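You operate a simulated robot arm through the tools that you are given. There is no shell and no other tool. Be economical: measure what you need, move in short steps, check, and stop when the job is done.

Carry out the task below with a simulated two-armed robot. There is one attempt and no reset: what you move stays moved.

## Task
Switch the lamp supply off, park the ruled plate, rack the filter plate.
Fine: lock the ruled plate at 65 cm; leave the latch open.

The check looks at the end state, three seconds after you hand in, the way a careful person would. Anything else that was tipped, shoved, dropped, spilled or broken makes it a failure.

## Robot
Two 7-joint arms with two-finger grippers on one trunk, hanging from a carriage that runs on a gantry, over the field with the corners [-0.556, -1.824], [0.724, -1.824], [0.724, 0.876], [-0.556, 0.876] (x, y) and turns from -5.096 to 6.894 rad about z. Base frame: it is fixed where the carriage stands at the start and does not move with it; the origin is on the floor, on the carriage's upright axis, x ahead of it, y to its left, z up. Lengths are in m, angles in rad, forces in N, time in s.
The left shoulder is at the start at [0.04, 0.158, 1.331], the right one opposite. With the tool pointing down near the work surface each hand reaches from about 0.1 to 0.56 m from the robot's upright axis, wherever it stands, measured 20 degrees to its own side. Places, roughly: bench collimator [0.7, 0, 1]; bench collimator height knob [0.6, -0.1, 1.1]; bench collimator width knob [0.6, -0.1, 1.1]; bench ruled plate [0.6, 0.5, 1]; filter rack [0.8, 0.2, 0.9]; lamp supply knob [0.5, 0, 0.9]; lamp supply switch [0.5, 0.1, 0.9]; plate lock lever [0.8, 0.6, 0.9]; rail latch knob [0.7, 0.1, 1.1]. Payload 1.96 kg a hand.
The TCP of each hand is the grasp point between the finger pads, 0.02 m short of the fingertips. In the tool frame z runs along the fingers and y along their closing line. Largest opening 0.072 m; the body of the gripper starts 0.038 m behind the TCP.
Orientation is told as [roll, pitch, yaw] about the base's x, y, z axes, in that order, counted from this pose: with the fingers straight down and closing along the base's y, the tool's x points along the base's -x, its y along +y and its z along -z.

## Interface
- The arms move only by the tool play_rows. It takes "left_targets", "right_targets" or both (then of equal length, played together; a hand with none holds still); each is a list of rows, each an object (a shift or turn left out is 0, a gripper value left out holds the last) with "fingers": the finger opening in m, from 0 to 0.072; "translation": the shift along the tool's x, y, z in m, a list of three; "rot": the turn, a rotation vector about the tool's x, y, z in rad, a list of three. In form: [{"fingers": fingers, "translation": [tx, ty, tz], "rot": [rx, ry, rz]}, ...]. A call has 1 to 20 rows; each row shifts and turns the commanded pose from where the row before left it, along the tool's axes as they then stand. Each row takes 0.2 s and may step no farther than 0.05 m and 0.15 rad from the row before; otherwise, or with a gripper value out of range, the whole call is refused. A pose out of reach is approached as far as the arm can. The call stops where the force on the tool passes 60 N (or 10 N more than at its start, if that is more) or the arm is blocked; 0.2 s more then pass. The fingers move at their own pace (about 0.045 m/s each) and stop on an object; they squeeze with about 29 N. The grip force told is the motor's: it shows also when the fingers shut on nothing. Time passes only in rows, and 0.2 s behind the last, so rows that do not move let the fingers close. The reply holds the time, the measured pose of the TCP, the force on the tool along the base axes, the opening and the grip force, in the units named above and with some noise, with the torque about the TCP (base axes, N m) and any sound that the robot's microphone picked up, and new pictures: "pictures" is both (left out), scene, wrist or none (wrist: the cameras of the hands that moved).
- Cameras (640 x 400 px; columns grow to the right, rows downward): "scene" is now at [0.2297, 0.0224, 1.6922]; the picture's right is [0.32, -0.95, 0.00], its down [-0.77, -0.26, -0.59] and it looks along [0.56, 0.19, -0.81] (base axes); focal length 276 px, centre (320, 200). "left" rides on the left gripper at [0.071, -0.019, -0.082] in its tool frame; the picture's right is [0.26, 0.96, 0.00], its down [-0.67, 0.18, -0.72] and it looks along [-0.69, 0.19, 0.70] (tool axes); focal length 280 px, centre (320, 200). "right" rides on the right gripper at [0.071, 0.019, -0.082] in its tool frame; the picture's right is [-0.26, 0.97, 0.00], its down [-0.67, -0.18, -0.71] and it looks along [-0.69, -0.19, 0.70] (tool axes); focal length 280 px, centre (320, 200). There is no depth. A picture from a camera that has moved, and an enlarged one, comes with that camera's place and axes in the base frame and with its lens.
- lift_body(by): slides the trunk up (or, below 0, down) by that many m; the arms and the scene camera ride with it, the base frame stays. It gives what a move gives, with no picture.
- steer(legs): drives the robot by 1 to 6 legs, each [ahead, left, turn to the left] in m, m and rad, along the robot's own axes; the way and the turn of a leg run together, so that a leg with both is an arc; at most 1.5 m and 3.142 rad a leg. The arms and the cameras ride along, it lands a little off, and it stops where it bumps. It keeps to its track: a leg is cut to what the track allows. It gives what a move gives, and a new picture of the scene camera.
- turn_head(pan, tilt): turns the head with the scene camera to pan (to the left, within 1.501 rad either way) and tilt (down, from -0.506 to 1.204), counted from straight ahead of the robot. It gives what a move gives, and a new picture of the scene camera.
- inspect(camera, box): a new picture of the part [left, top, right, bottom] of that camera's present view, enlarged. The clock stands still meanwhile.
- job_done(): hands the job in; it is judged then, once.

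Go step by step. Nothing tells you exact positions but the pictures and the camera data: compare them with the known pose of the tool, close in by small moves and look again before you grip or let go. The budget is 120 turns and 260 pictures, counting those below and the enlarged ones. Unless the task says otherwise, let go and move clear before handing in, and close with one line.

The tools are called after "Emit:" as a command line: name --argument value ..., lists and objects as JSON in quotes. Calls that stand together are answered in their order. play_rows: Moves the arms, as the interface text tells. Its arguments: {"type":"object","properties":{"left_targets":{"type":"array","items":{"type":"object","properties":{"fingers":{"type":"number"},"translation":{"type":"array","items":{"type":"number"}},"rot":{"type":"array","items":{"type":"number"}}}}},"right_targets":{"type":"array","items":{"type":"object","properties":{"fingers":{"type":"number"},"translation":{"type":"array","items":{"type":"number"}},"rot":{"type":"array","items":{"type":"number"}}}}},"pictures":{"type":"string","enum":["both","scene","wrist","none"]}},"required":[]} The other tools are called the same way: lift_body (by) slides the trunk up or down; steer (legs) drives the base; turn_head (pan, tilt) turns the head that bears the scene camera; inspect (camera, box) takes an enlarged picture of a part of a camera's view; job_done () hands the job in.

At the start:

```text
t: 0.0
left_tool_pos: [0.405, 0.3083, 1.4196]
left_tool_rot: [0.001, -0.001, -0.002]
left_ft_force: [0.2, -0.6, -0.4]
left_wrist_torque: [-0.02, -0.03, -0.01]
left_opening: 0.0721
left_grasp_force: 0.1
right_tool_pos: [0.3072, -0.0546, 1.4265]
right_tool_rot: [0.003, -0.002, 0.001]
right_ft_force: [0.3, -0.7, 0.1]
right_wrist_torque: [-0.03, 0.0, 0.01]
right_opening: 0.072
right_grasp_force: 0.1
trunk travel left (down, up): [-0.654, 0.186]
robot x, y, heading: [-0.0006, 0.0018, -0.002]
head pan, tilt: [0.323, 0.942]
```

scene: 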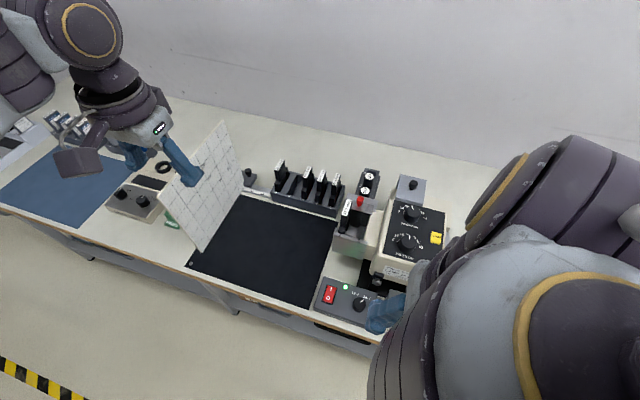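
right: 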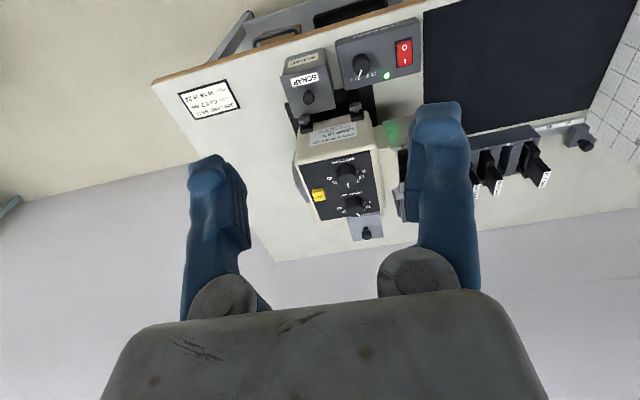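
left: 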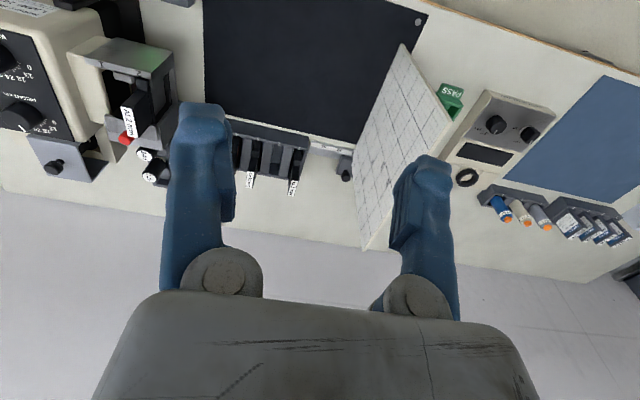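

I see a bench with a collimator holding a filter plate ("Al 2 mm"?), a filter rack, a lamp supply with a red switch, and a ruled plate on a rail. I'll enlarge the relevant areas first.

Emit:
inspect --camera "scene" --box '[300, 160, 460, 330]'

Emit:
inspect --camera "scene" --box '[100, 110, 350, 270]'

Emit:
inspect --camera "left" --box '[0, 0, 400, 250]'

Emit:
inspect --camera "right" --box '[260, 0, 640, 250]'

```text
2.35 times, centred on (380, 245) of scene
camera zoom: at [0.2297, 0.0224, 1.6922], right [0.32, -0.95, 0.0], down [-0.77, -0.26, -0.59], along [0.56, 0.19, -0.81], focal length 648 px, centre (179, 94)
```

zoom: 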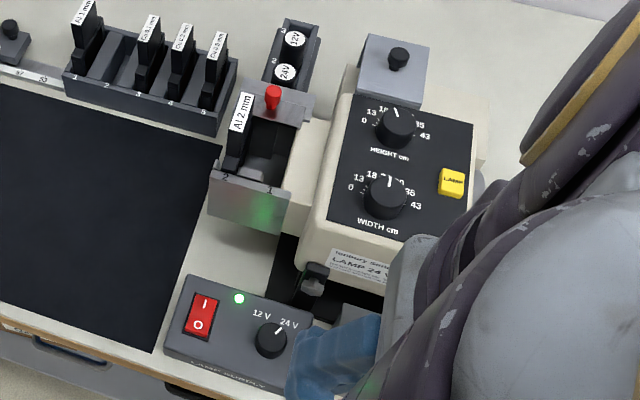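

```text
2.50 times, centred on (225, 190) of scene
camera zoom: at [0.2297, 0.0224, 1.6922], right [0.32, -0.95, 0.0], down [-0.77, -0.26, -0.59], along [0.56, 0.19, -0.81], focal length 689 px, centre (558, 225)
```

zoom: 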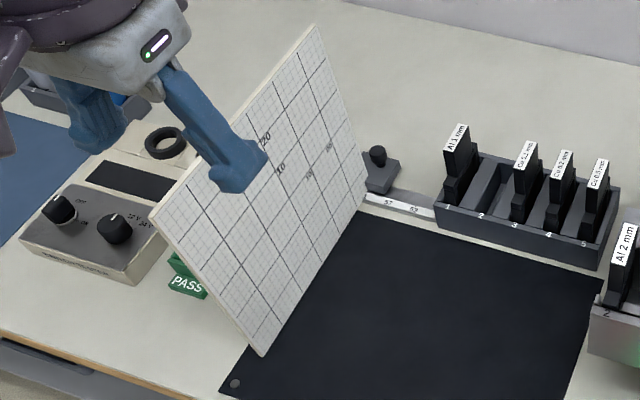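

```text
1.60 times, centred on (200, 125) of left
camera zoom: at [0.3348, 0.2889, 1.5011], right [-0.26, 0.97, 0.0], down [0.67, 0.18, 0.72], along [0.69, 0.19, -0.7], focal length 449 px, centre (512, 320)
```

zoom: 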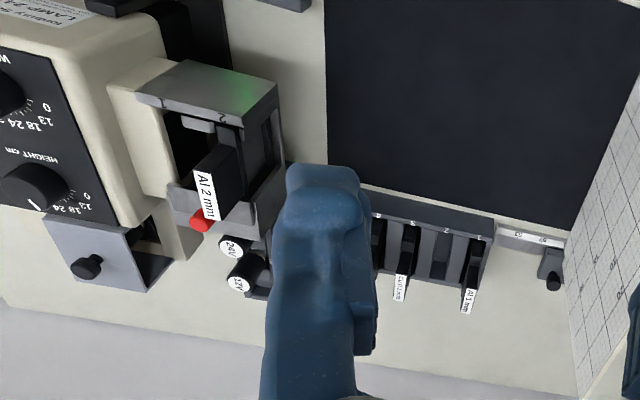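

```text
1.60 times, centred on (450, 125) of right
camera zoom: at [0.2351, -0.0344, 1.5099], right [0.26, 0.97, 0.0], down [0.67, -0.18, 0.72], along [0.69, -0.19, -0.7], focal length 449 px, centre (112, 320)
```

zoom: 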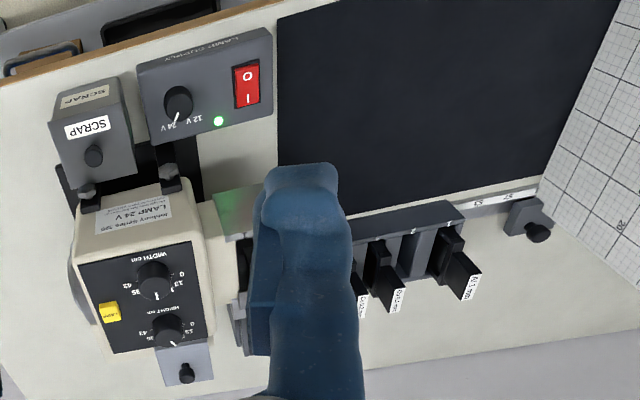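

The rocker's O end is the near end, with "I" far; the lamp is on now. I put the switch at about (0.46, 0.076, 0.93), so I'll bring the closed right hand over it, well above.

Emit:
play_rows --right_targets '[{"fingers": 0, "translation": [-0.0175, 0.0163, 0.03]}, {"translation": [-0.0175, 0.0163, 0.03]}, {"translation": [-0.0175, 0.0163, 0.03]}, {"translation": [-0.0175, 0.0163, 0.03]}, {"translation": [-0.0175, 0.0163, 0.03]}, {"translation": [-0.0175, 0.0163, 0.03]}, {"translation": [-0.0175, 0.0163, 0.03]}, {"translation": [-0.0175, 0.0163, 0.03]}]'

```text
t: 1.8
left_tool_pos: [0.4052, 0.3082, 1.4196]
left_tool_rot: [-0.001, 0.001, -0.001]
left_ft_force: [-1.1, 0.3, 0.5]
left_wrist_torque: [0.0, -0.04, -0.01]
left_opening: 0.072
left_grasp_force: 0.0
right_tool_pos: [0.4196, 0.056, 1.2112]
right_tool_rot: [0.002, -0.001, -0.001]
right_ft_force: [-0.3, -0.2, 0.6]
right_wrist_torque: [-0.02, 0.03, 0.0]
right_opening: 0.0
right_grasp_force: 28.4
right hand out of reach, approached as far as the arm can: row 7, 8
trunk travel left (down, up): [-0.654, 0.186]
robot x, y, heading: [0.0022, -0.0009, 0.0]
head pan, tilt: [0.323, 0.942]
camera scene: at [0.2297, 0.0223, 1.6922], right [0.32, -0.95, 0.0], down [-0.77, -0.26, -0.59], along [0.56, 0.19, -0.81], focal length 276 px, centre (320, 200)
camera right: at [0.3487, 0.0751, 1.2938], right [0.26, 0.97, 0.0], down [0.67, -0.18, 0.72], along [0.69, -0.19, -0.7], focal length 280 px, centre (320, 200)
```

scene: 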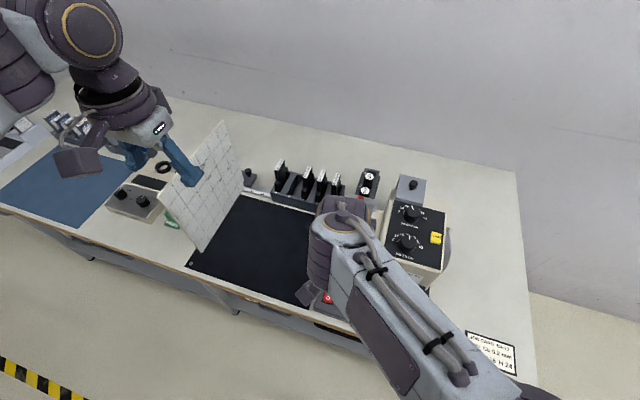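
right: 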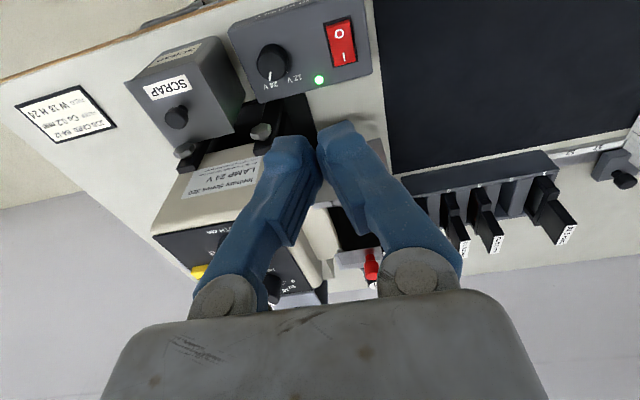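

Reach is short on that side, so I'll shift the robot left and slightly ahead.

Emit:
steer --legs '[[0.05, 0.15, 0]]'

```text
t: 3.2
left_tool_pos: [0.4556, 0.4627, 1.4201]
left_tool_rot: [0.0, 0.002, 0.004]
left_ft_force: [0.3, -0.1, 0.2]
left_wrist_torque: [0.0, 0.03, -0.01]
left_opening: 0.0723
left_grasp_force: 0.1
right_tool_pos: [0.4699, 0.2102, 1.212]
right_tool_rot: [0.003, -0.002, 0.004]
right_ft_force: [0.2, 0.3, -0.2]
right_wrist_torque: [-0.03, -0.02, 0.0]
right_opening: 0.0
right_grasp_force: 29.2
trunk travel left (down, up): [-0.654, 0.186]
robot x, y, heading: [0.0525, 0.1536, 0.004]
head pan, tilt: [0.323, 0.942]
camera scene: at [0.2792, 0.1766, 1.6922], right [0.32, -0.95, 0.0], down [-0.77, -0.26, -0.59], along [0.56, 0.19, -0.81], focal length 276 px, centre (320, 200)
```

scene: 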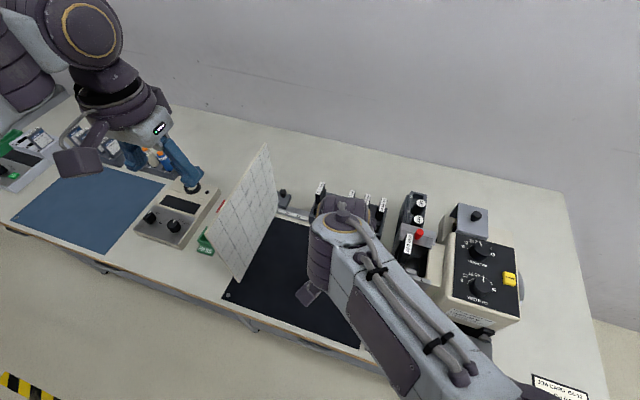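

Emit:
play_rows --right_targets '[{"translation": [0.005, -0.0276, 0.03]}, {"translation": [0.005, -0.0276, 0.03]}, {"translation": [0.005, -0.0276, 0.03]}, {"translation": [0.005, -0.0276, 0.03]}, {"translation": [0.005, -0.0276, 0.03]}]' --pictures "wrist"

```text
t: 4.4
left_tool_pos: [0.4541, 0.4627, 1.4188]
left_tool_rot: [0.0, -0.001, 0.003]
left_ft_force: [-0.8, -0.3, 0.3]
left_wrist_torque: [-0.02, 0.0, 0.01]
left_opening: 0.0721
left_grasp_force: 0.0
right_tool_pos: [0.4442, 0.0697, 1.061]
right_tool_rot: [0.003, -0.001, 0.002]
right_ft_force: [0.6, 0.5, 0.0]
right_wrist_torque: [0.03, 0.01, -0.01]
right_opening: 0.0
right_grasp_force: 28.7
trunk travel left (down, up): [-0.654, 0.186]
robot x, y, heading: [0.0482, 0.1551, 0.003]
head pan, tilt: [0.323, 0.942]
camera right: at [0.3723, 0.0895, 1.144], right [0.26, 0.97, 0.0], down [0.67, -0.18, 0.72], along [0.69, -0.18, -0.7], focal length 280 px, centre (320, 200)
```

right: 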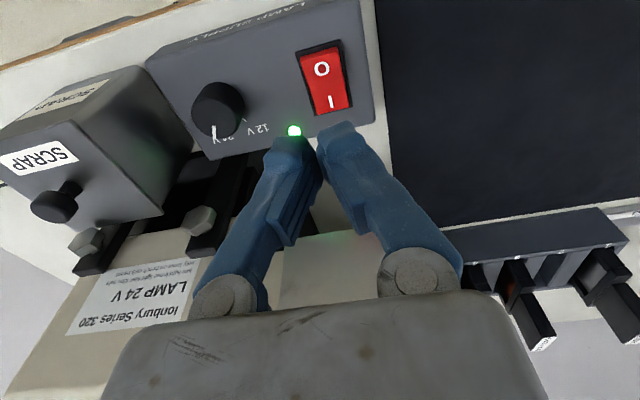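

O end of the rocker at about (0.443, 0.072, 0.94); the hand is over it. Descend to just above.

Emit:
play_rows --right_targets '[{"translation": [0.002, 0.002, 0.025]}, {"translation": [0, 0, 0.025]}, {"translation": [0, 0, 0.02]}]' --pictures "wrist"

Emit:
inspect --camera "right" --box '[200, 0, 440, 160]'

```text
t: 5.2
left_tool_pos: [0.4545, 0.4634, 1.4178]
left_tool_rot: [0.0, -0.001, 0.003]
left_ft_force: [-0.4, 0.2, 0.7]
left_wrist_torque: [-0.02, 0.01, 0.01]
left_opening: 0.0723
left_grasp_force: 0.1
right_tool_pos: [0.4426, 0.0757, 0.9909]
right_tool_rot: [0.002, -0.001, 0.004]
right_ft_force: [-0.5, -0.1, -0.7]
right_wrist_torque: [0.0, -0.03, 0.03]
right_opening: 0.0
right_grasp_force: 28.8
trunk travel left (down, up): [-0.654, 0.186]
robot x, y, heading: [0.0494, 0.1515, 0.004]
head pan, tilt: [0.323, 0.942]
camera right: at [0.3712, 0.0943, 1.0732], right [0.26, 0.97, 0.0], down [0.67, -0.18, 0.72], along [0.69, -0.18, -0.7], focal length 280 px, centre (320, 200)
```

right: 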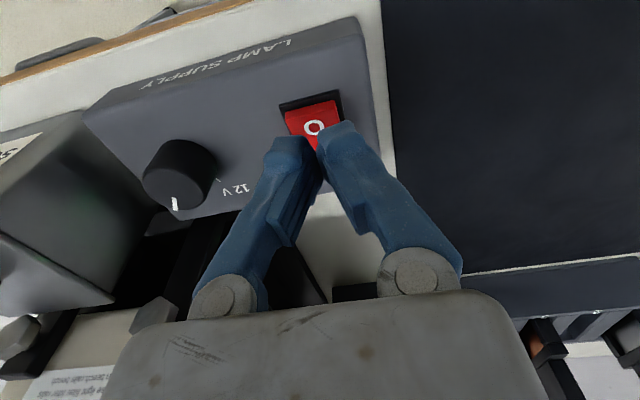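

```text
2.50 times, centred on (320, 80) of right
camera zoom: at [0.3712, 0.0943, 1.0732], right [0.26, 0.97, 0.0], down [0.67, -0.18, 0.72], along [0.69, -0.18, -0.7], focal length 701 px, centre (320, 500)
```

zoom: 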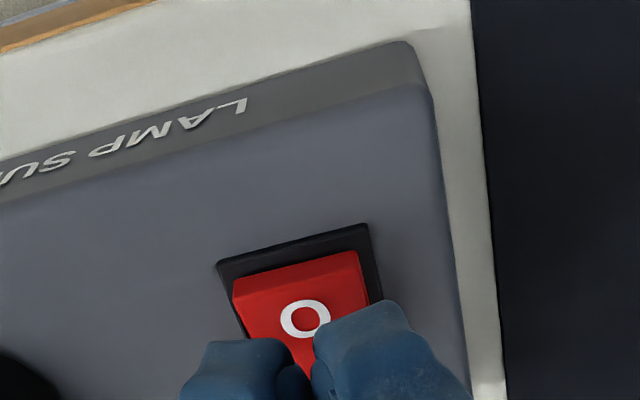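

Emit:
play_rows --right_targets '[{"translation": [0.002, -0.003, 0.012]}, {"translation": [0, 0, 0.01]}, {"translation": [0, 0, 0.008]}, {"translation": [0, 0, 0.006]}]' --pictures "wrist"

```text
t: 6.2
left_tool_pos: [0.4545, 0.462, 1.4203]
left_tool_rot: [-0.001, 0.0, 0.003]
left_ft_force: [0.2, -1.2, -0.8]
left_wrist_torque: [-0.01, -0.01, 0.01]
left_opening: 0.072
left_grasp_force: 0.0
right_tool_pos: [0.4417, 0.0727, 0.9607]
right_tool_rot: [0.002, -0.001, 0.002]
right_ft_force: [-13.0, -4.8, 38.8]
right_wrist_torque: [-0.14, 0.02, 0.08]
right_opening: 0.006
right_grasp_force: 29.6
trunk travel left (down, up): [-0.654, 0.186]
robot x, y, heading: [0.0507, 0.153, 0.007]
head pan, tilt: [0.323, 0.942]
stopped in row 4 (right hand): the force on the tool passed its limit at 79 N (the readings are from after the stop); the commanded pose is now the measured one
camera right: at [0.3695, 0.0909, 1.043], right [0.26, 0.97, 0.0], down [0.68, -0.18, 0.71], along [0.69, -0.18, -0.7], focal length 280 px, centre (320, 200)
```

right: 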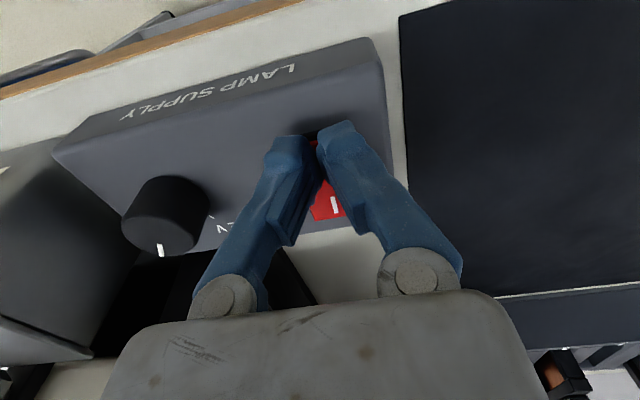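

Pressed with a clear stop. I'll lift off and check the rocker and the LED.

Emit:
play_rows --right_targets '[{"translation": [0, 0, -0.03]}, {"translation": [0, 0, -0.04]}, {"translation": [0.01, 0, -0.05]}, {"translation": [0.01, 0.02, -0.05]}]' --pictures "wrist"

Emit:
inspect --camera "right" --box '[200, 0, 440, 160]'

```text
refused: row 3 steps farther than a row can; nothing moved
```

```text
2.50 times, centred on (320, 80) of right
camera zoom: at [0.3695, 0.0909, 1.043], right [0.26, 0.97, 0.0], down [0.68, -0.18, 0.71], along [0.69, -0.18, -0.7], focal length 701 px, centre (320, 500)
```

zoom: 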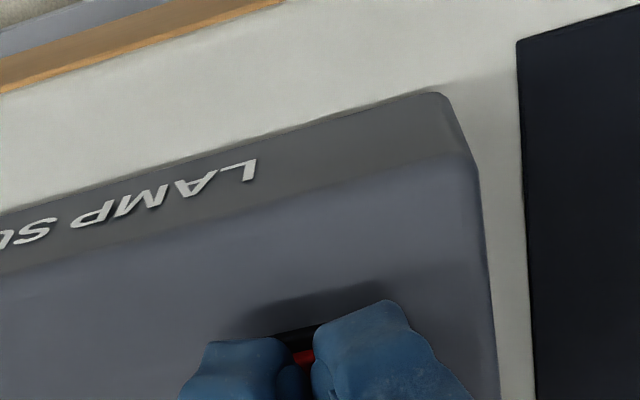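

Emit:
play_rows --right_targets '[{"fingers": 0, "translation": [0, 0, -0.03]}, {"translation": [0, 0, -0.04]}, {"translation": [0, 0, -0.045]}, {"translation": [0, 0, -0.045]}]' --pictures "wrist"

Emit:
inspect --camera "right" --box '[200, 0, 440, 160]'

```text
t: 7.2
left_tool_pos: [0.4532, 0.4632, 1.4185]
left_tool_rot: [0.0, 0.0, 0.002]
left_ft_force: [0.5, -0.4, 0.2]
left_wrist_torque: [0.01, 0.01, 0.03]
left_opening: 0.0721
left_grasp_force: 0.1
right_tool_pos: [0.4411, 0.0743, 1.1181]
right_tool_rot: [0.005, 0.0, 0.004]
right_ft_force: [-0.2, 0.1, 0.0]
right_wrist_torque: [0.02, -0.02, -0.01]
right_opening: 0.0001
right_grasp_force: 29.4
trunk travel left (down, up): [-0.654, 0.186]
robot x, y, heading: [0.0455, 0.1555, 0.006]
head pan, tilt: [0.323, 0.942]
camera right: at [0.3705, 0.0923, 1.2011], right [0.26, 0.97, 0.0], down [0.68, -0.18, 0.71], along [0.69, -0.18, -0.7], focal length 280 px, centre (320, 200)
```

right: 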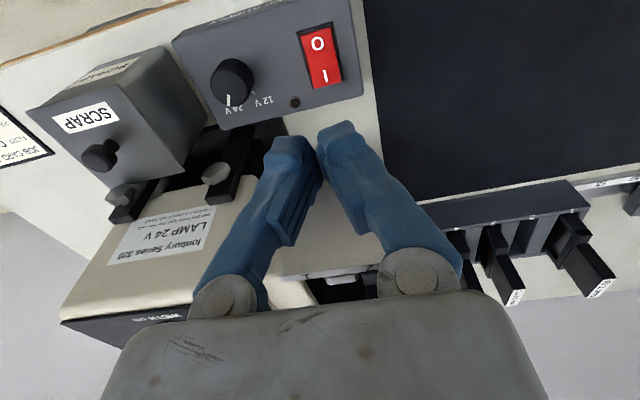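

```text
2.50 times, centred on (320, 80) of right
camera zoom: at [0.3705, 0.0923, 1.2011], right [0.26, 0.97, 0.0], down [0.68, -0.18, 0.71], along [0.69, -0.18, -0.7], focal length 701 px, centre (320, 500)
```

zoom: 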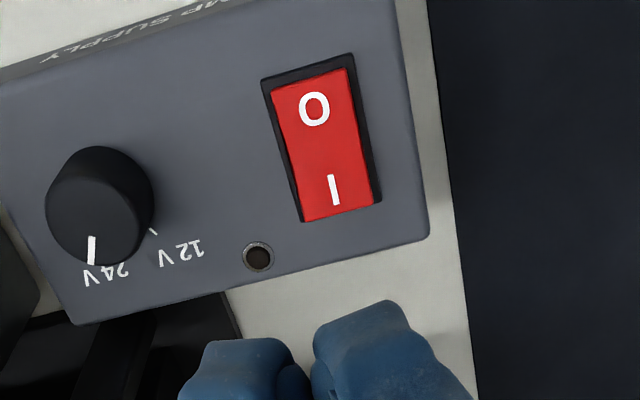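

LED is out: the lamp is off. Now I'll retract the right hand and look at the filter latch and the ruled plate.

Emit:
play_rows --right_targets '[{"translation": [0, 0, -0.048]}, {"translation": [0.02, -0.01, -0.044]}, {"translation": [0.02, -0.01, -0.044]}, {"translation": [0.02, -0.01, -0.044]}, {"translation": [0.02, -0.01, -0.044]}, {"translation": [0.02, -0.01, -0.044]}]' --pictures "none"

Emit:
turn_head --pan 0.2 --tilt 0.85

```text
t: 8.6
left_tool_pos: [0.4531, 0.4633, 1.4198]
left_tool_rot: [0.0, 0.001, 0.002]
left_ft_force: [0.4, 0.4, -0.4]
left_wrist_torque: [0.0, 0.0, 0.02]
left_opening: 0.0722
left_grasp_force: 0.0
right_tool_pos: [0.3403, 0.0218, 1.3809]
right_tool_rot: [0.007, 0.001, 0.005]
right_ft_force: [0.5, -1.0, 0.4]
right_wrist_torque: [0.04, 0.04, -0.01]
right_opening: 0.0
right_grasp_force: 29.6
trunk travel left (down, up): [-0.654, 0.186]
robot x, y, heading: [0.0516, 0.1545, -0.0]
head pan, tilt: [0.323, 0.942]
```

```text
t: 9.3
left_tool_pos: [0.4543, 0.4633, 1.4194]
left_tool_rot: [0.0, 0.001, 0.0]
left_ft_force: [0.7, -0.5, -0.1]
left_wrist_torque: [0.01, 0.0, 0.01]
left_opening: 0.072
left_grasp_force: 0.0
right_tool_pos: [0.341, 0.0229, 1.3809]
right_tool_rot: [0.004, -0.001, 0.004]
right_ft_force: [0.0, 0.0, -0.2]
right_wrist_torque: [0.0, 0.02, 0.02]
right_opening: 0.0
right_grasp_force: 29.9
trunk travel left (down, up): [-0.654, 0.186]
robot x, y, heading: [0.0492, 0.1512, 0.003]
head pan, tilt: [0.201, 0.85]
camera scene: at [0.2862, 0.169, 1.6992], right [0.2, -0.98, 0.0], down [-0.74, -0.15, -0.66], along [0.65, 0.13, -0.75], focal length 276 px, centre (320, 200)
```

scene: 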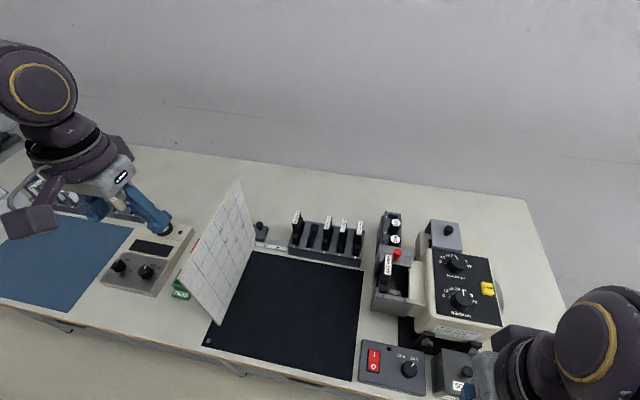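

Emit:
inspect --camera "scene" --box '[360, 200, 510, 300]'

Emit:
inspect --camera "scene" --box '[170, 175, 300, 330]'

Emit:
inspect --camera "left" --box '[0, 0, 640, 400]'

```text
4.00 times, centred on (435, 250) of scene
camera zoom: at [0.2862, 0.169, 1.6992], right [0.2, -0.98, 0.0], down [-0.74, -0.15, -0.66], along [0.65, 0.13, -0.75], focal length 1102 px, centre (-140, 0)
```

zoom: 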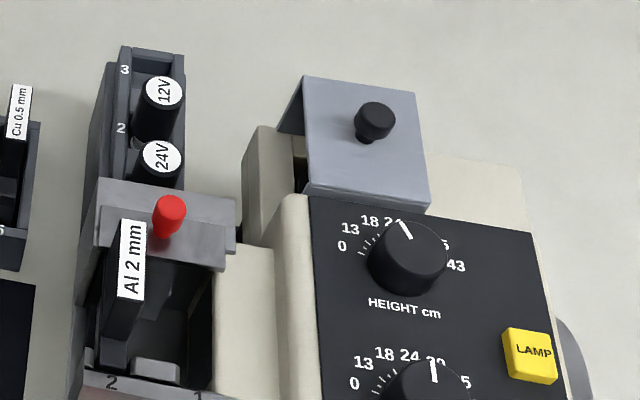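

```text
2.58 times, centred on (235, 252) of scene
camera zoom: at [0.2862, 0.169, 1.6992], right [0.2, -0.98, 0.0], down [-0.74, -0.15, -0.66], along [0.65, 0.13, -0.75], focal length 711 px, centre (539, 64)
```

zoom: 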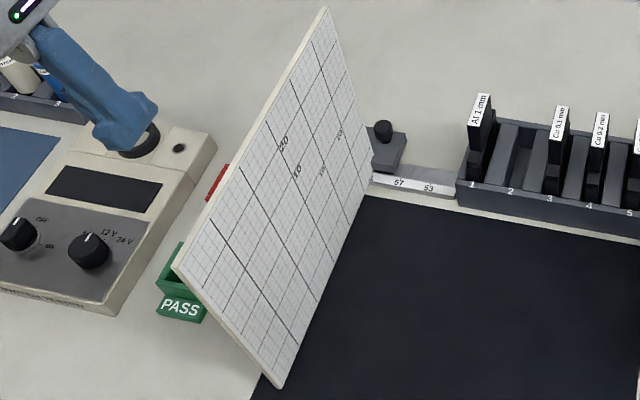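

```text
1.00 times, centred on (320, 200) of left (not enlarged: the box is as wide or as high as the picture)
camera zoom: at [0.3832, 0.4433, 1.5011], right [-0.26, 0.96, 0.0], down [0.67, 0.18, 0.72], along [0.69, 0.19, -0.7], focal length 280 px, centre (320, 200)
```

zoom: 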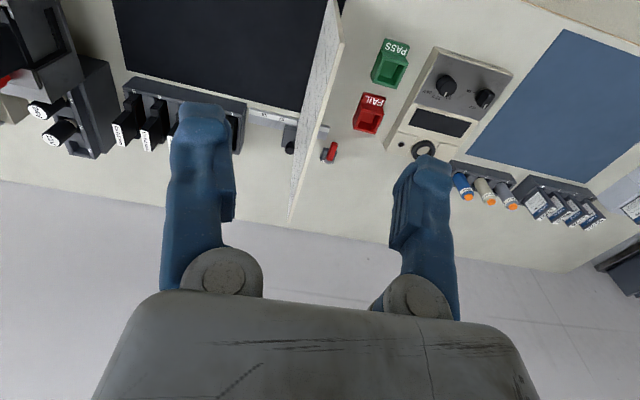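

Emit:
inspect --camera "left" --box '[220, 80, 400, 220]'

```text
2.86 times, centred on (310, 150) of left
camera zoom: at [0.3832, 0.4433, 1.5011], right [-0.26, 0.96, 0.0], down [0.67, 0.18, 0.72], along [0.69, 0.19, -0.7], focal length 801 px, centre (349, 343)
```

zoom: 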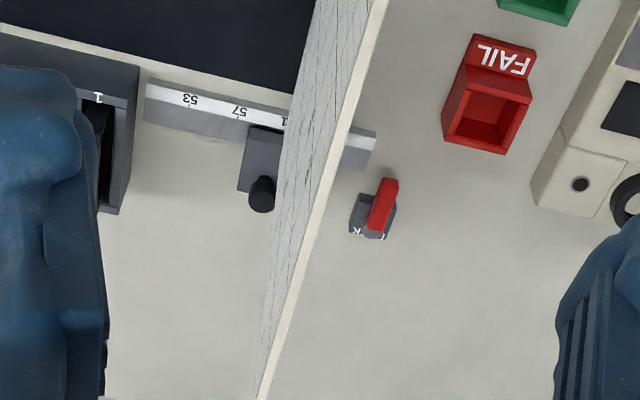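

The plate's carriage is on a scale rail (about y·100 + 12 cm), with a red lever behind it on the left. I'll drive left to see this side properly.

Emit:
steer --legs '[[0, 0.3, 0]]'

Emit:
play_rows --left_targets '[{"rot": [0, 0, 0.14]}, {"rot": [0, 0, 0.14]}, {"rot": [0, 0, 0.14]}, {"rot": [0, 0, 0.14]}, {"rot": [0, 0, 0.14]}]' --pictures "both"

```text
t: 11.3
left_tool_pos: [0.4544, 0.7587, 1.4192]
left_tool_rot: [-0.001, 0.0, -0.001]
left_ft_force: [0.2, 0.7, -0.2]
left_wrist_torque: [0.0, 0.01, 0.01]
left_opening: 0.072
left_grasp_force: 0.1
right_tool_pos: [0.3398, 0.32, 1.3802]
right_tool_rot: [0.005, 0.0, 0.001]
right_ft_force: [-0.1, -0.9, -1.3]
right_wrist_torque: [0.02, -0.02, -0.01]
right_opening: 0.0
right_grasp_force: 29.8
trunk travel left (down, up): [-0.654, 0.186]
robot x, y, heading: [0.0483, 0.45, 0.007]
head pan, tilt: [0.201, 0.85]
camera scene: at [0.2856, 0.4656, 1.6992], right [0.2, -0.98, 0.0], down [-0.74, -0.15, -0.66], along [0.65, 0.13, -0.75], focal length 276 px, centre (320, 200)
```

scene: 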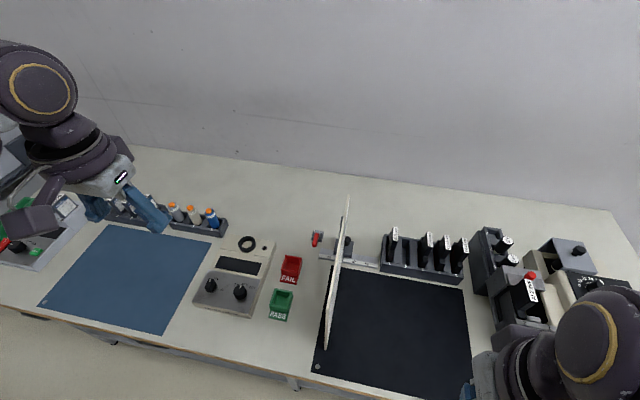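

```text
t: 12.5
left_tool_pos: [0.4539, 0.7599, 1.4185]
left_tool_rot: [-0.001, 0.002, -0.702]
left_ft_force: [0.5, -0.5, 1.0]
left_wrist_torque: [0.02, 0.03, 0.01]
left_opening: 0.072
left_grasp_force: 0.0
right_tool_pos: [0.3405, 0.3184, 1.3823]
right_tool_rot: [0.005, -0.001, 0.001]
right_ft_force: [-0.3, 0.1, 0.5]
right_wrist_torque: [-0.01, 0.01, -0.02]
right_opening: 0.0003
right_grasp_force: 29.3
trunk travel left (down, up): [-0.654, 0.186]
robot x, y, heading: [0.0477, 0.452, 0.0]
head pan, tilt: [0.201, 0.85]
camera scene: at [0.2855, 0.4656, 1.6992], right [0.2, -0.98, 0.0], down [-0.74, -0.15, -0.66], along [0.65, 0.13, -0.75], focal length 276 px, centre (320, 200)
camera left: at [0.3872, 0.7906, 1.5012], right [0.42, 0.91, 0.0], down [0.63, -0.3, 0.72], along [0.65, -0.3, -0.7], focal length 280 px, centre (320, 200)
```

scene: 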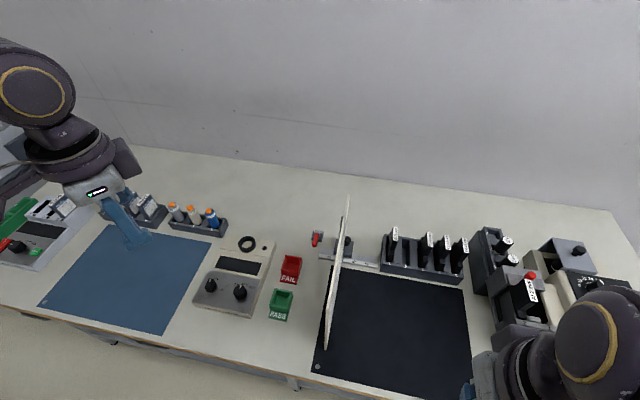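
left: 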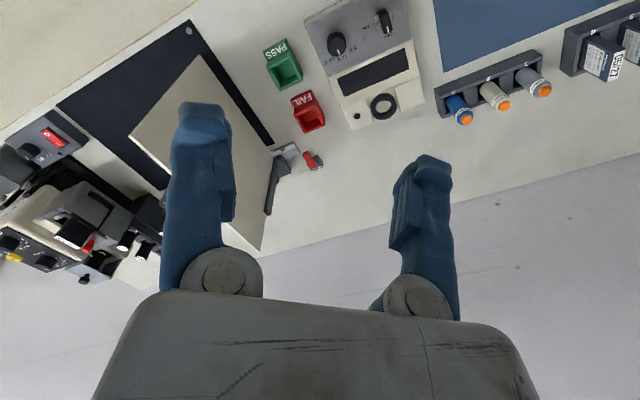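

Emit:
inspect --camera "scene" --box '[290, 190, 410, 290]'

Emit:
inspect --camera "left" --box '[230, 120, 350, 220]'

Emit:
inspect --camera "scene" --box '[280, 180, 480, 390]'

```text
4.00 times, centred on (350, 240) of scene
camera zoom: at [0.2855, 0.4656, 1.6992], right [0.2, -0.98, 0.0], down [-0.74, -0.15, -0.66], along [0.65, 0.13, -0.75], focal length 1102 px, centre (200, 40)
```

zoom: 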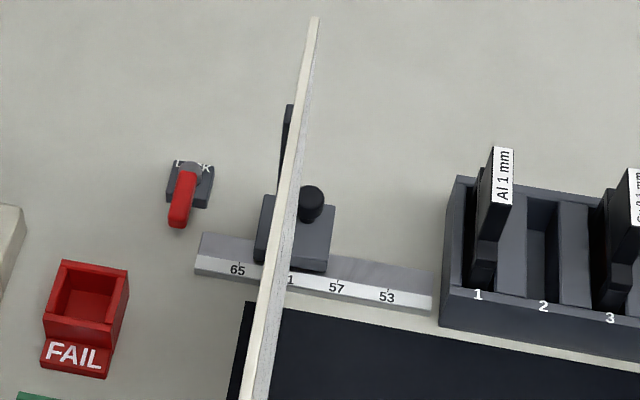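

```text
4.00 times, centred on (290, 170) of left
camera zoom: at [0.3872, 0.7906, 1.5012], right [0.42, 0.91, 0.0], down [0.63, -0.3, 0.72], along [0.65, -0.3, -0.7], focal length 1122 px, centre (440, 320)
```

zoom: 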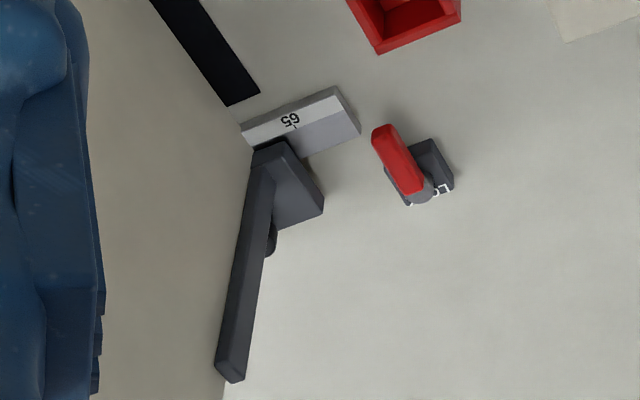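

```text
1.90 times, centred on (380, 285) of scene
camera zoom: at [0.2855, 0.4656, 1.6992], right [0.2, -0.98, 0.0], down [-0.74, -0.15, -0.66], along [0.65, 0.13, -0.75], focal length 525 px, centre (206, 38)
```

zoom: 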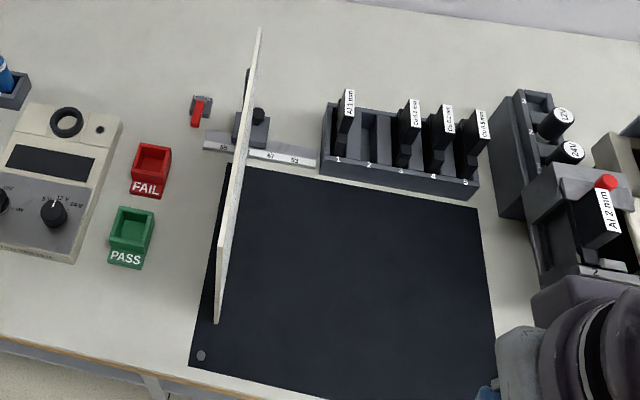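

The plate's carriage reads about 61 now; it must go +4 cm in y, then the lever must be turned to LOCK. I'll approach for close views of the lever and index.

Emit:
steer --legs '[[0.12, 0, 0]]'

Emit:
play_rows --left_targets '[{"translation": [0.02, -0.02, 0.04]}, {"translation": [0.02, -0.02, 0.04]}, {"translation": [0, -0.02, 0.045]}, {"translation": [0, 0, 0.048]}, {"translation": [0, 0, 0.048]}]' --pictures "both"

```text
t: 13.8
left_tool_pos: [0.5768, 0.7583, 1.4196]
left_tool_rot: [0.001, 0.0, -0.7]
left_ft_force: [-0.6, 0.1, 0.6]
left_wrist_torque: [0.03, 0.02, -0.02]
left_opening: 0.0719
left_grasp_force: 0.1
right_tool_pos: [0.4636, 0.318, 1.3809]
right_tool_rot: [0.005, 0.0, -0.002]
right_ft_force: [-0.3, 0.2, 0.6]
right_wrist_torque: [-0.01, 0.03, -0.01]
right_opening: 0.0
right_grasp_force: 29.9
trunk travel left (down, up): [-0.654, 0.186]
robot x, y, heading: [0.1731, 0.4526, 0.0]
head pan, tilt: [0.201, 0.85]
camera scene: at [0.4085, 0.4651, 1.6992], right [0.2, -0.98, 0.0], down [-0.74, -0.15, -0.66], along [0.65, 0.13, -0.75], focal length 276 px, centre (320, 200)
```

scene: 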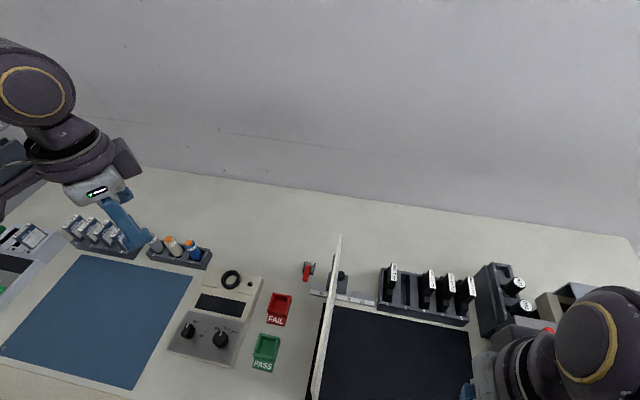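

```text
t: 15.0
left_tool_pos: [0.5069, 0.7373, 1.1971]
left_tool_rot: [-0.001, -0.002, -0.701]
left_ft_force: [0.1, 0.1, 0.3]
left_wrist_torque: [0.01, 0.02, 0.03]
left_opening: 0.0721
left_grasp_force: 0.0
right_tool_pos: [0.4618, 0.3188, 1.3809]
right_tool_rot: [0.004, 0.001, -0.001]
right_ft_force: [0.8, 0.6, 0.4]
right_wrist_torque: [0.05, 0.01, -0.03]
right_opening: 0.0
right_grasp_force: 30.0
trunk travel left (down, up): [-0.654, 0.186]
robot x, y, heading: [0.1709, 0.4492, 0.004]
head pan, tilt: [0.201, 0.85]
camera scene: at [0.4085, 0.4652, 1.6992], right [0.2, -0.98, 0.0], down [-0.74, -0.15, -0.66], along [0.65, 0.13, -0.75], focal length 276 px, centre (320, 200)
camera left: at [0.4403, 0.7686, 1.2797], right [0.42, 0.91, 0.0], down [0.63, -0.3, 0.72], along [0.65, -0.3, -0.7], focal length 280 px, centre (320, 200)
```

scene: 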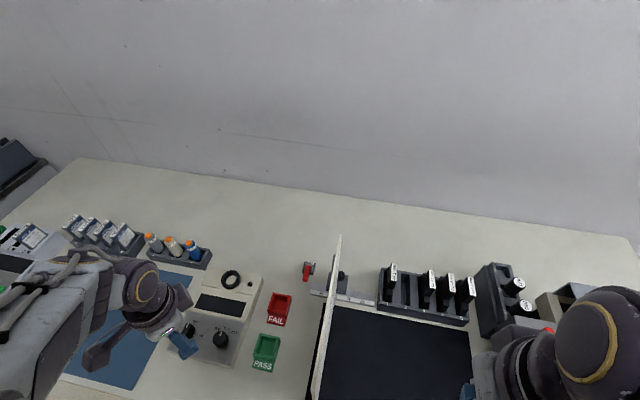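
left: 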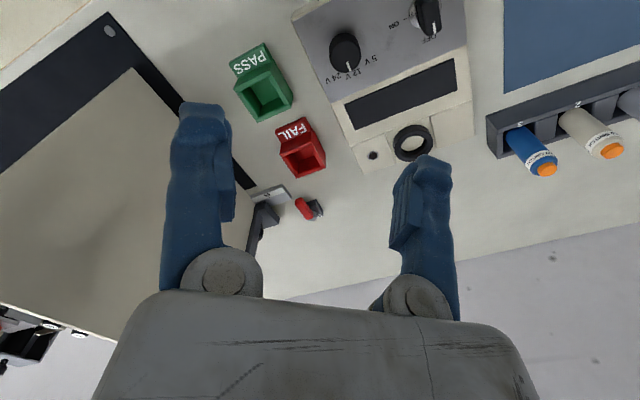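

Emit:
inspect --camera "left" --box '[240, 170, 340, 250]'

Emit:
inspect --camera "scene" --box '[290, 230, 390, 320]'

```text
5.00 times, centred on (290, 210) of left
camera zoom: at [0.4403, 0.7686, 1.2797], right [0.42, 0.91, 0.0], down [0.63, -0.3, 0.72], along [0.65, -0.3, -0.7], focal length 1402 px, centre (470, 150)
```

zoom: 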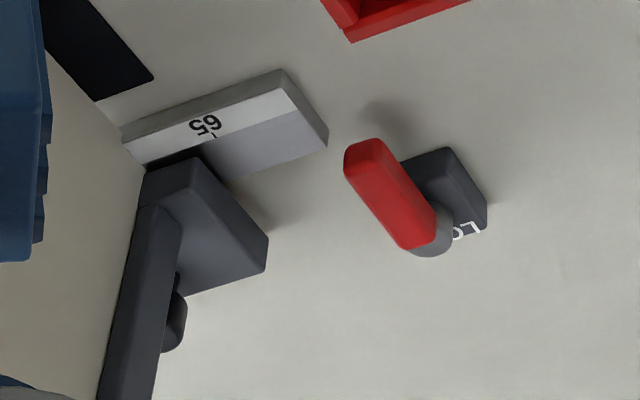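

```text
4.44 times, centred on (340, 275) of scene
camera zoom: at [0.4085, 0.4652, 1.6992], right [0.2, -0.98, 0.0], down [-0.74, -0.15, -0.66], along [0.65, 0.13, -0.75], focal length 1225 px, centre (231, -133)
```

zoom: 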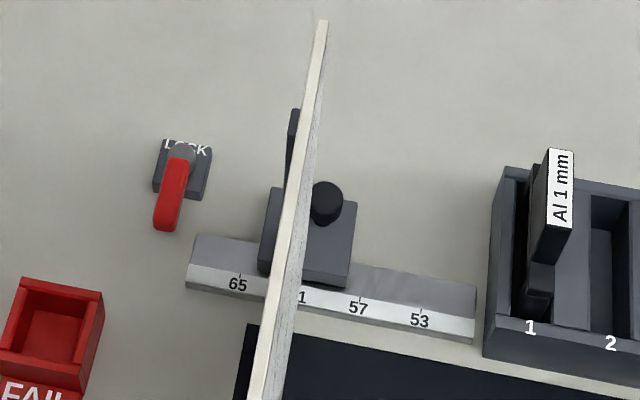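

Emit:
play_rows --left_targets '[{"translation": [-0.0345, 0.0057, 0.0217]}, {"translation": [-0.0345, 0.0057, 0.0217]}, {"translation": [-0.0345, 0.0057, 0.0217]}, {"translation": [-0.0345, 0.0057, 0.0217]}, {"translation": [-0.0345, 0.0057, 0.0217]}]' --pictures "wrist"

```text
t: 16.2
left_tool_pos: [0.6574, 0.65, 1.0888]
left_tool_rot: [0.002, 0.0, -0.702]
left_ft_force: [0.0, 0.7, 0.1]
left_wrist_torque: [-0.01, -0.01, 0.04]
left_opening: 0.0724
left_grasp_force: 0.1
right_tool_pos: [0.4622, 0.3172, 1.3816]
right_tool_rot: [0.006, 0.0, 0.002]
right_ft_force: [-0.3, -0.2, 0.3]
right_wrist_torque: [0.0, -0.04, -0.02]
right_opening: 0.0
right_grasp_force: 29.4
trunk travel left (down, up): [-0.654, 0.186]
robot x, y, heading: [0.1687, 0.4518, 0.002]
head pan, tilt: [0.201, 0.85]
camera left: at [0.5917, 0.6809, 1.1707], right [0.42, 0.91, 0.0], down [0.63, -0.3, 0.72], along [0.65, -0.3, -0.7], focal length 280 px, centre (320, 200)
```

left: 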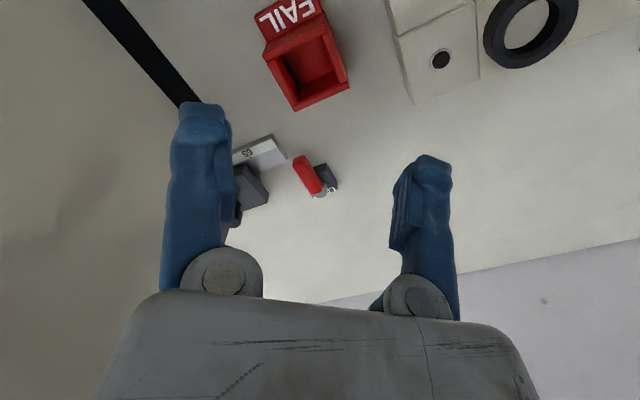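

Emit:
inspect --camera "left" --box '[225, 115, 355, 215]'

```text
4.00 times, centred on (290, 165) of left
camera zoom: at [0.5917, 0.6809, 1.1707], right [0.42, 0.91, 0.0], down [0.63, -0.3, 0.72], along [0.65, -0.3, -0.7], focal length 1122 px, centre (440, 340)
```

zoom: 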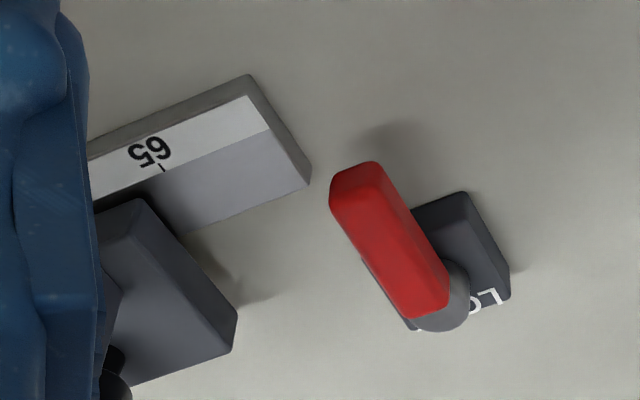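

Carriage knob is near (0.78, 0.476, 0.96). I'll raise the left hand clear and look down to see how much room the trunk has before driving closer.

Emit:
play_rows --left_targets '[{"translation": [0.0, 0, -0.048]}, {"translation": [0.03, 0, -0.035]}, {"translation": [0.03, 0, -0.035]}, {"translation": [0.03, 0, -0.035]}, {"translation": [0.03, 0, -0.035]}, {"translation": [0.03, 0, -0.035]}]' --pictures "none"

Emit:
turn_head --pan 0.0 --tilt 1.2

```text
t: 17.6
left_tool_pos: [0.5424, 0.745, 1.3154]
left_tool_rot: [-0.003, 0.001, -0.702]
left_ft_force: [-0.2, -0.3, -0.3]
left_wrist_torque: [-0.02, 0.01, 0.02]
left_opening: 0.0721
left_grasp_force: 0.0
right_tool_pos: [0.4625, 0.3183, 1.3804]
right_tool_rot: [0.006, 0.001, 0.001]
right_ft_force: [-0.6, 0.0, 0.4]
right_wrist_torque: [0.01, 0.02, -0.02]
right_opening: 0.0
right_grasp_force: 30.0
trunk travel left (down, up): [-0.654, 0.186]
robot x, y, heading: [0.1748, 0.4492, 0.004]
head pan, tilt: [0.201, 0.85]
```

```text
t: 18.4
left_tool_pos: [0.5424, 0.7461, 1.3129]
left_tool_rot: [-0.001, -0.001, -0.702]
left_ft_force: [-0.5, -0.5, 0.1]
left_wrist_torque: [0.03, -0.01, 0.02]
left_opening: 0.0719
left_grasp_force: 0.1
right_tool_pos: [0.4623, 0.3182, 1.3809]
right_tool_rot: [0.007, -0.001, 0.002]
right_ft_force: [-0.3, 0.4, 0.8]
right_wrist_torque: [0.02, 0.02, 0.0]
right_opening: 0.0001
right_grasp_force: 30.0
trunk travel left (down, up): [-0.654, 0.186]
robot x, y, heading: [0.1697, 0.4499, 0.003]
head pan, tilt: [0.0, 1.201]
camera scene: at [0.3878, 0.4496, 1.6755], right [0.0, -1.0, 0.0], down [-0.93, 0.0, -0.36], along [0.36, 0.0, -0.93], focal length 276 px, centre (320, 200)
```

scene: 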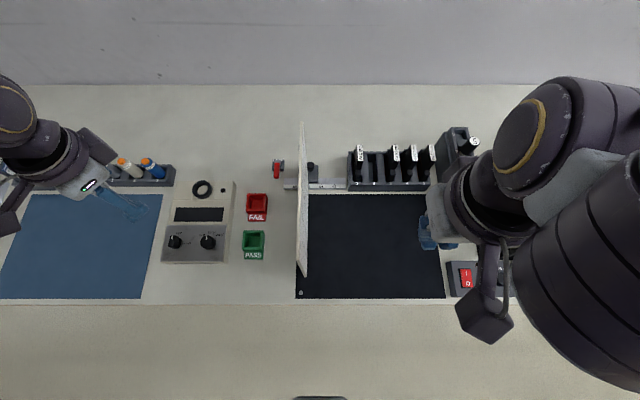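

Emit:
inspect --camera "scene" --box '[260, 110, 360, 210]'

Emit:
steer --legs '[[0.08, 0.1, 0]]'

```text
4.00 times, centred on (310, 160) of scene
camera zoom: at [0.3878, 0.4496, 1.6755], right [0.0, -1.0, 0.0], down [-0.93, 0.0, -0.36], along [0.36, 0.0, -0.93], focal length 1102 px, centre (360, 360)
```

zoom: 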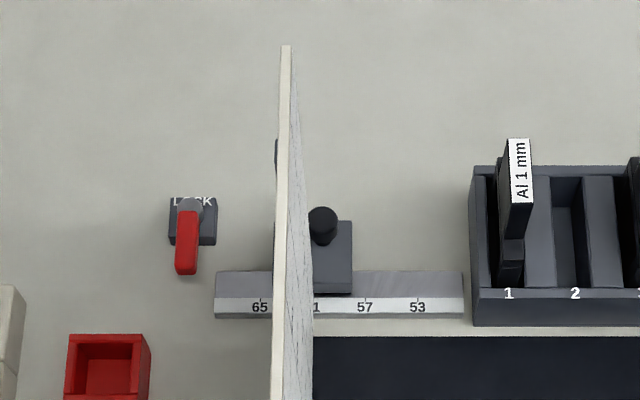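

```text
t: 19.7
left_tool_pos: [0.6215, 0.8405, 1.313]
left_tool_rot: [-0.001, 0.0, -0.701]
left_ft_force: [0.0, -0.1, 0.3]
left_wrist_torque: [-0.04, 0.03, 0.03]
left_opening: 0.072
left_grasp_force: 0.0
right_tool_pos: [0.5428, 0.4139, 1.3815]
right_tool_rot: [0.005, -0.001, 0.001]
right_ft_force: [0.5, -0.9, 0.2]
right_wrist_torque: [-0.01, -0.01, -0.01]
right_opening: 0.0003
right_grasp_force: 30.5
trunk travel left (down, up): [-0.654, 0.186]
robot x, y, heading: [0.2514, 0.5437, -0.001]
head pan, tilt: [0.0, 1.201]
camera scene: at [0.4675, 0.5446, 1.6755], right [0.0, -1.0, 0.0], down [-0.93, 0.0, -0.36], along [0.36, 0.0, -0.93], focal length 276 px, centre (320, 200)
```

scene: 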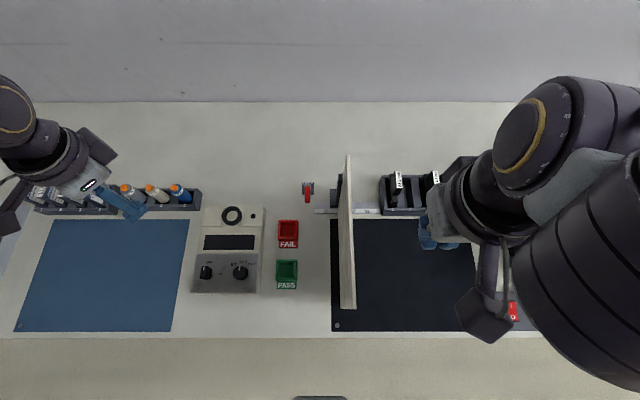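

Now the right hand goes down on the right side of the plate, turned left, to see the knob.

Emit:
play_rows --right_targets '[{"fingers": 0.06, "translation": [0, -0.01, 0], "rot": [0, 0, -0.125]}, {"translation": [0, -0.01, 0], "rot": [0, 0, -0.125]}, {"translation": [0, -0.01, 0], "rot": [0, 0, -0.125]}, {"translation": [0, -0.01, 0], "rot": [0, 0, -0.125]}, {"translation": [-0.005, 0, 0.04]}, {"translation": [-0.005, 0, 0.04]}, {"translation": [-0.005, 0, 0.04]}, {"translation": [-0.005, 0, 0.04]}, {"translation": [-0.005, 0, 0.04]}, {"translation": [-0.005, 0, 0.04]}]' --pictures "both"

```text
t: 21.9
left_tool_pos: [0.6233, 0.8402, 1.3138]
left_tool_rot: [-0.001, 0.001, -0.702]
left_ft_force: [0.1, -0.8, 0.2]
left_wrist_torque: [-0.02, 0.01, -0.01]
left_opening: 0.072
left_grasp_force: 0.0
right_tool_pos: [0.5779, 0.3882, 1.1393]
right_tool_rot: [0.004, -0.002, 0.5]
right_ft_force: [0.1, 0.1, 0.3]
right_wrist_torque: [-0.04, 0.0, 0.0]
right_opening: 0.06
right_grasp_force: 0.0
trunk travel left (down, up): [-0.654, 0.186]
robot x, y, heading: [0.2489, 0.5463, 0.001]
head pan, tilt: [0.0, 1.201]
camera scene: at [0.4675, 0.5446, 1.6755], right [0.0, -1.0, 0.0], down [-0.93, 0.0, -0.36], along [0.36, 0.0, -0.93], focal length 276 px, centre (320, 200)
camera right: at [0.5059, 0.3702, 1.2222], right [-0.23, 0.97, 0.0], down [0.68, 0.16, 0.72], along [0.7, 0.17, -0.7], focal length 280 px, centre (320, 200)
```

scene: 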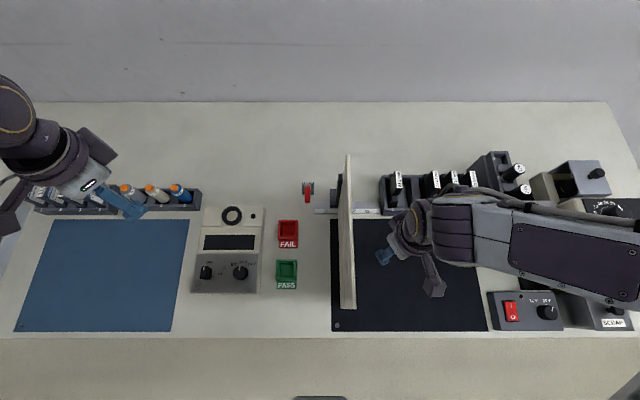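
right: 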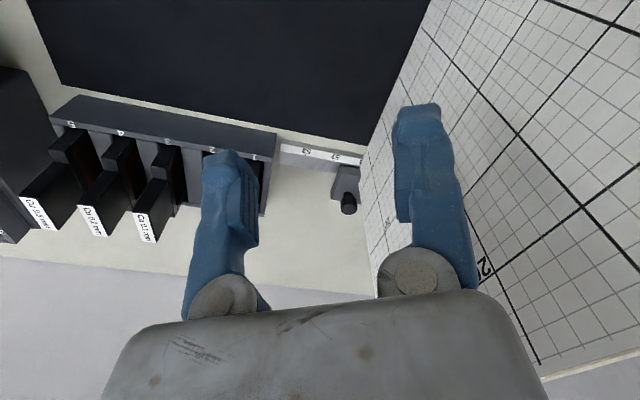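

Emit:
inspect --camera "right" --box '[260, 130, 400, 230]'

```text
4.00 times, centred on (330, 180) of right
camera zoom: at [0.5059, 0.3702, 1.2222], right [-0.23, 0.97, 0.0], down [0.68, 0.16, 0.72], along [0.7, 0.17, -0.7], focal length 1122 px, centre (280, 280)
```

zoom: 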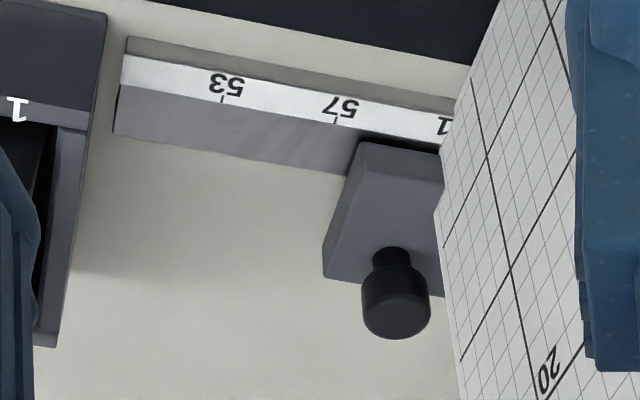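

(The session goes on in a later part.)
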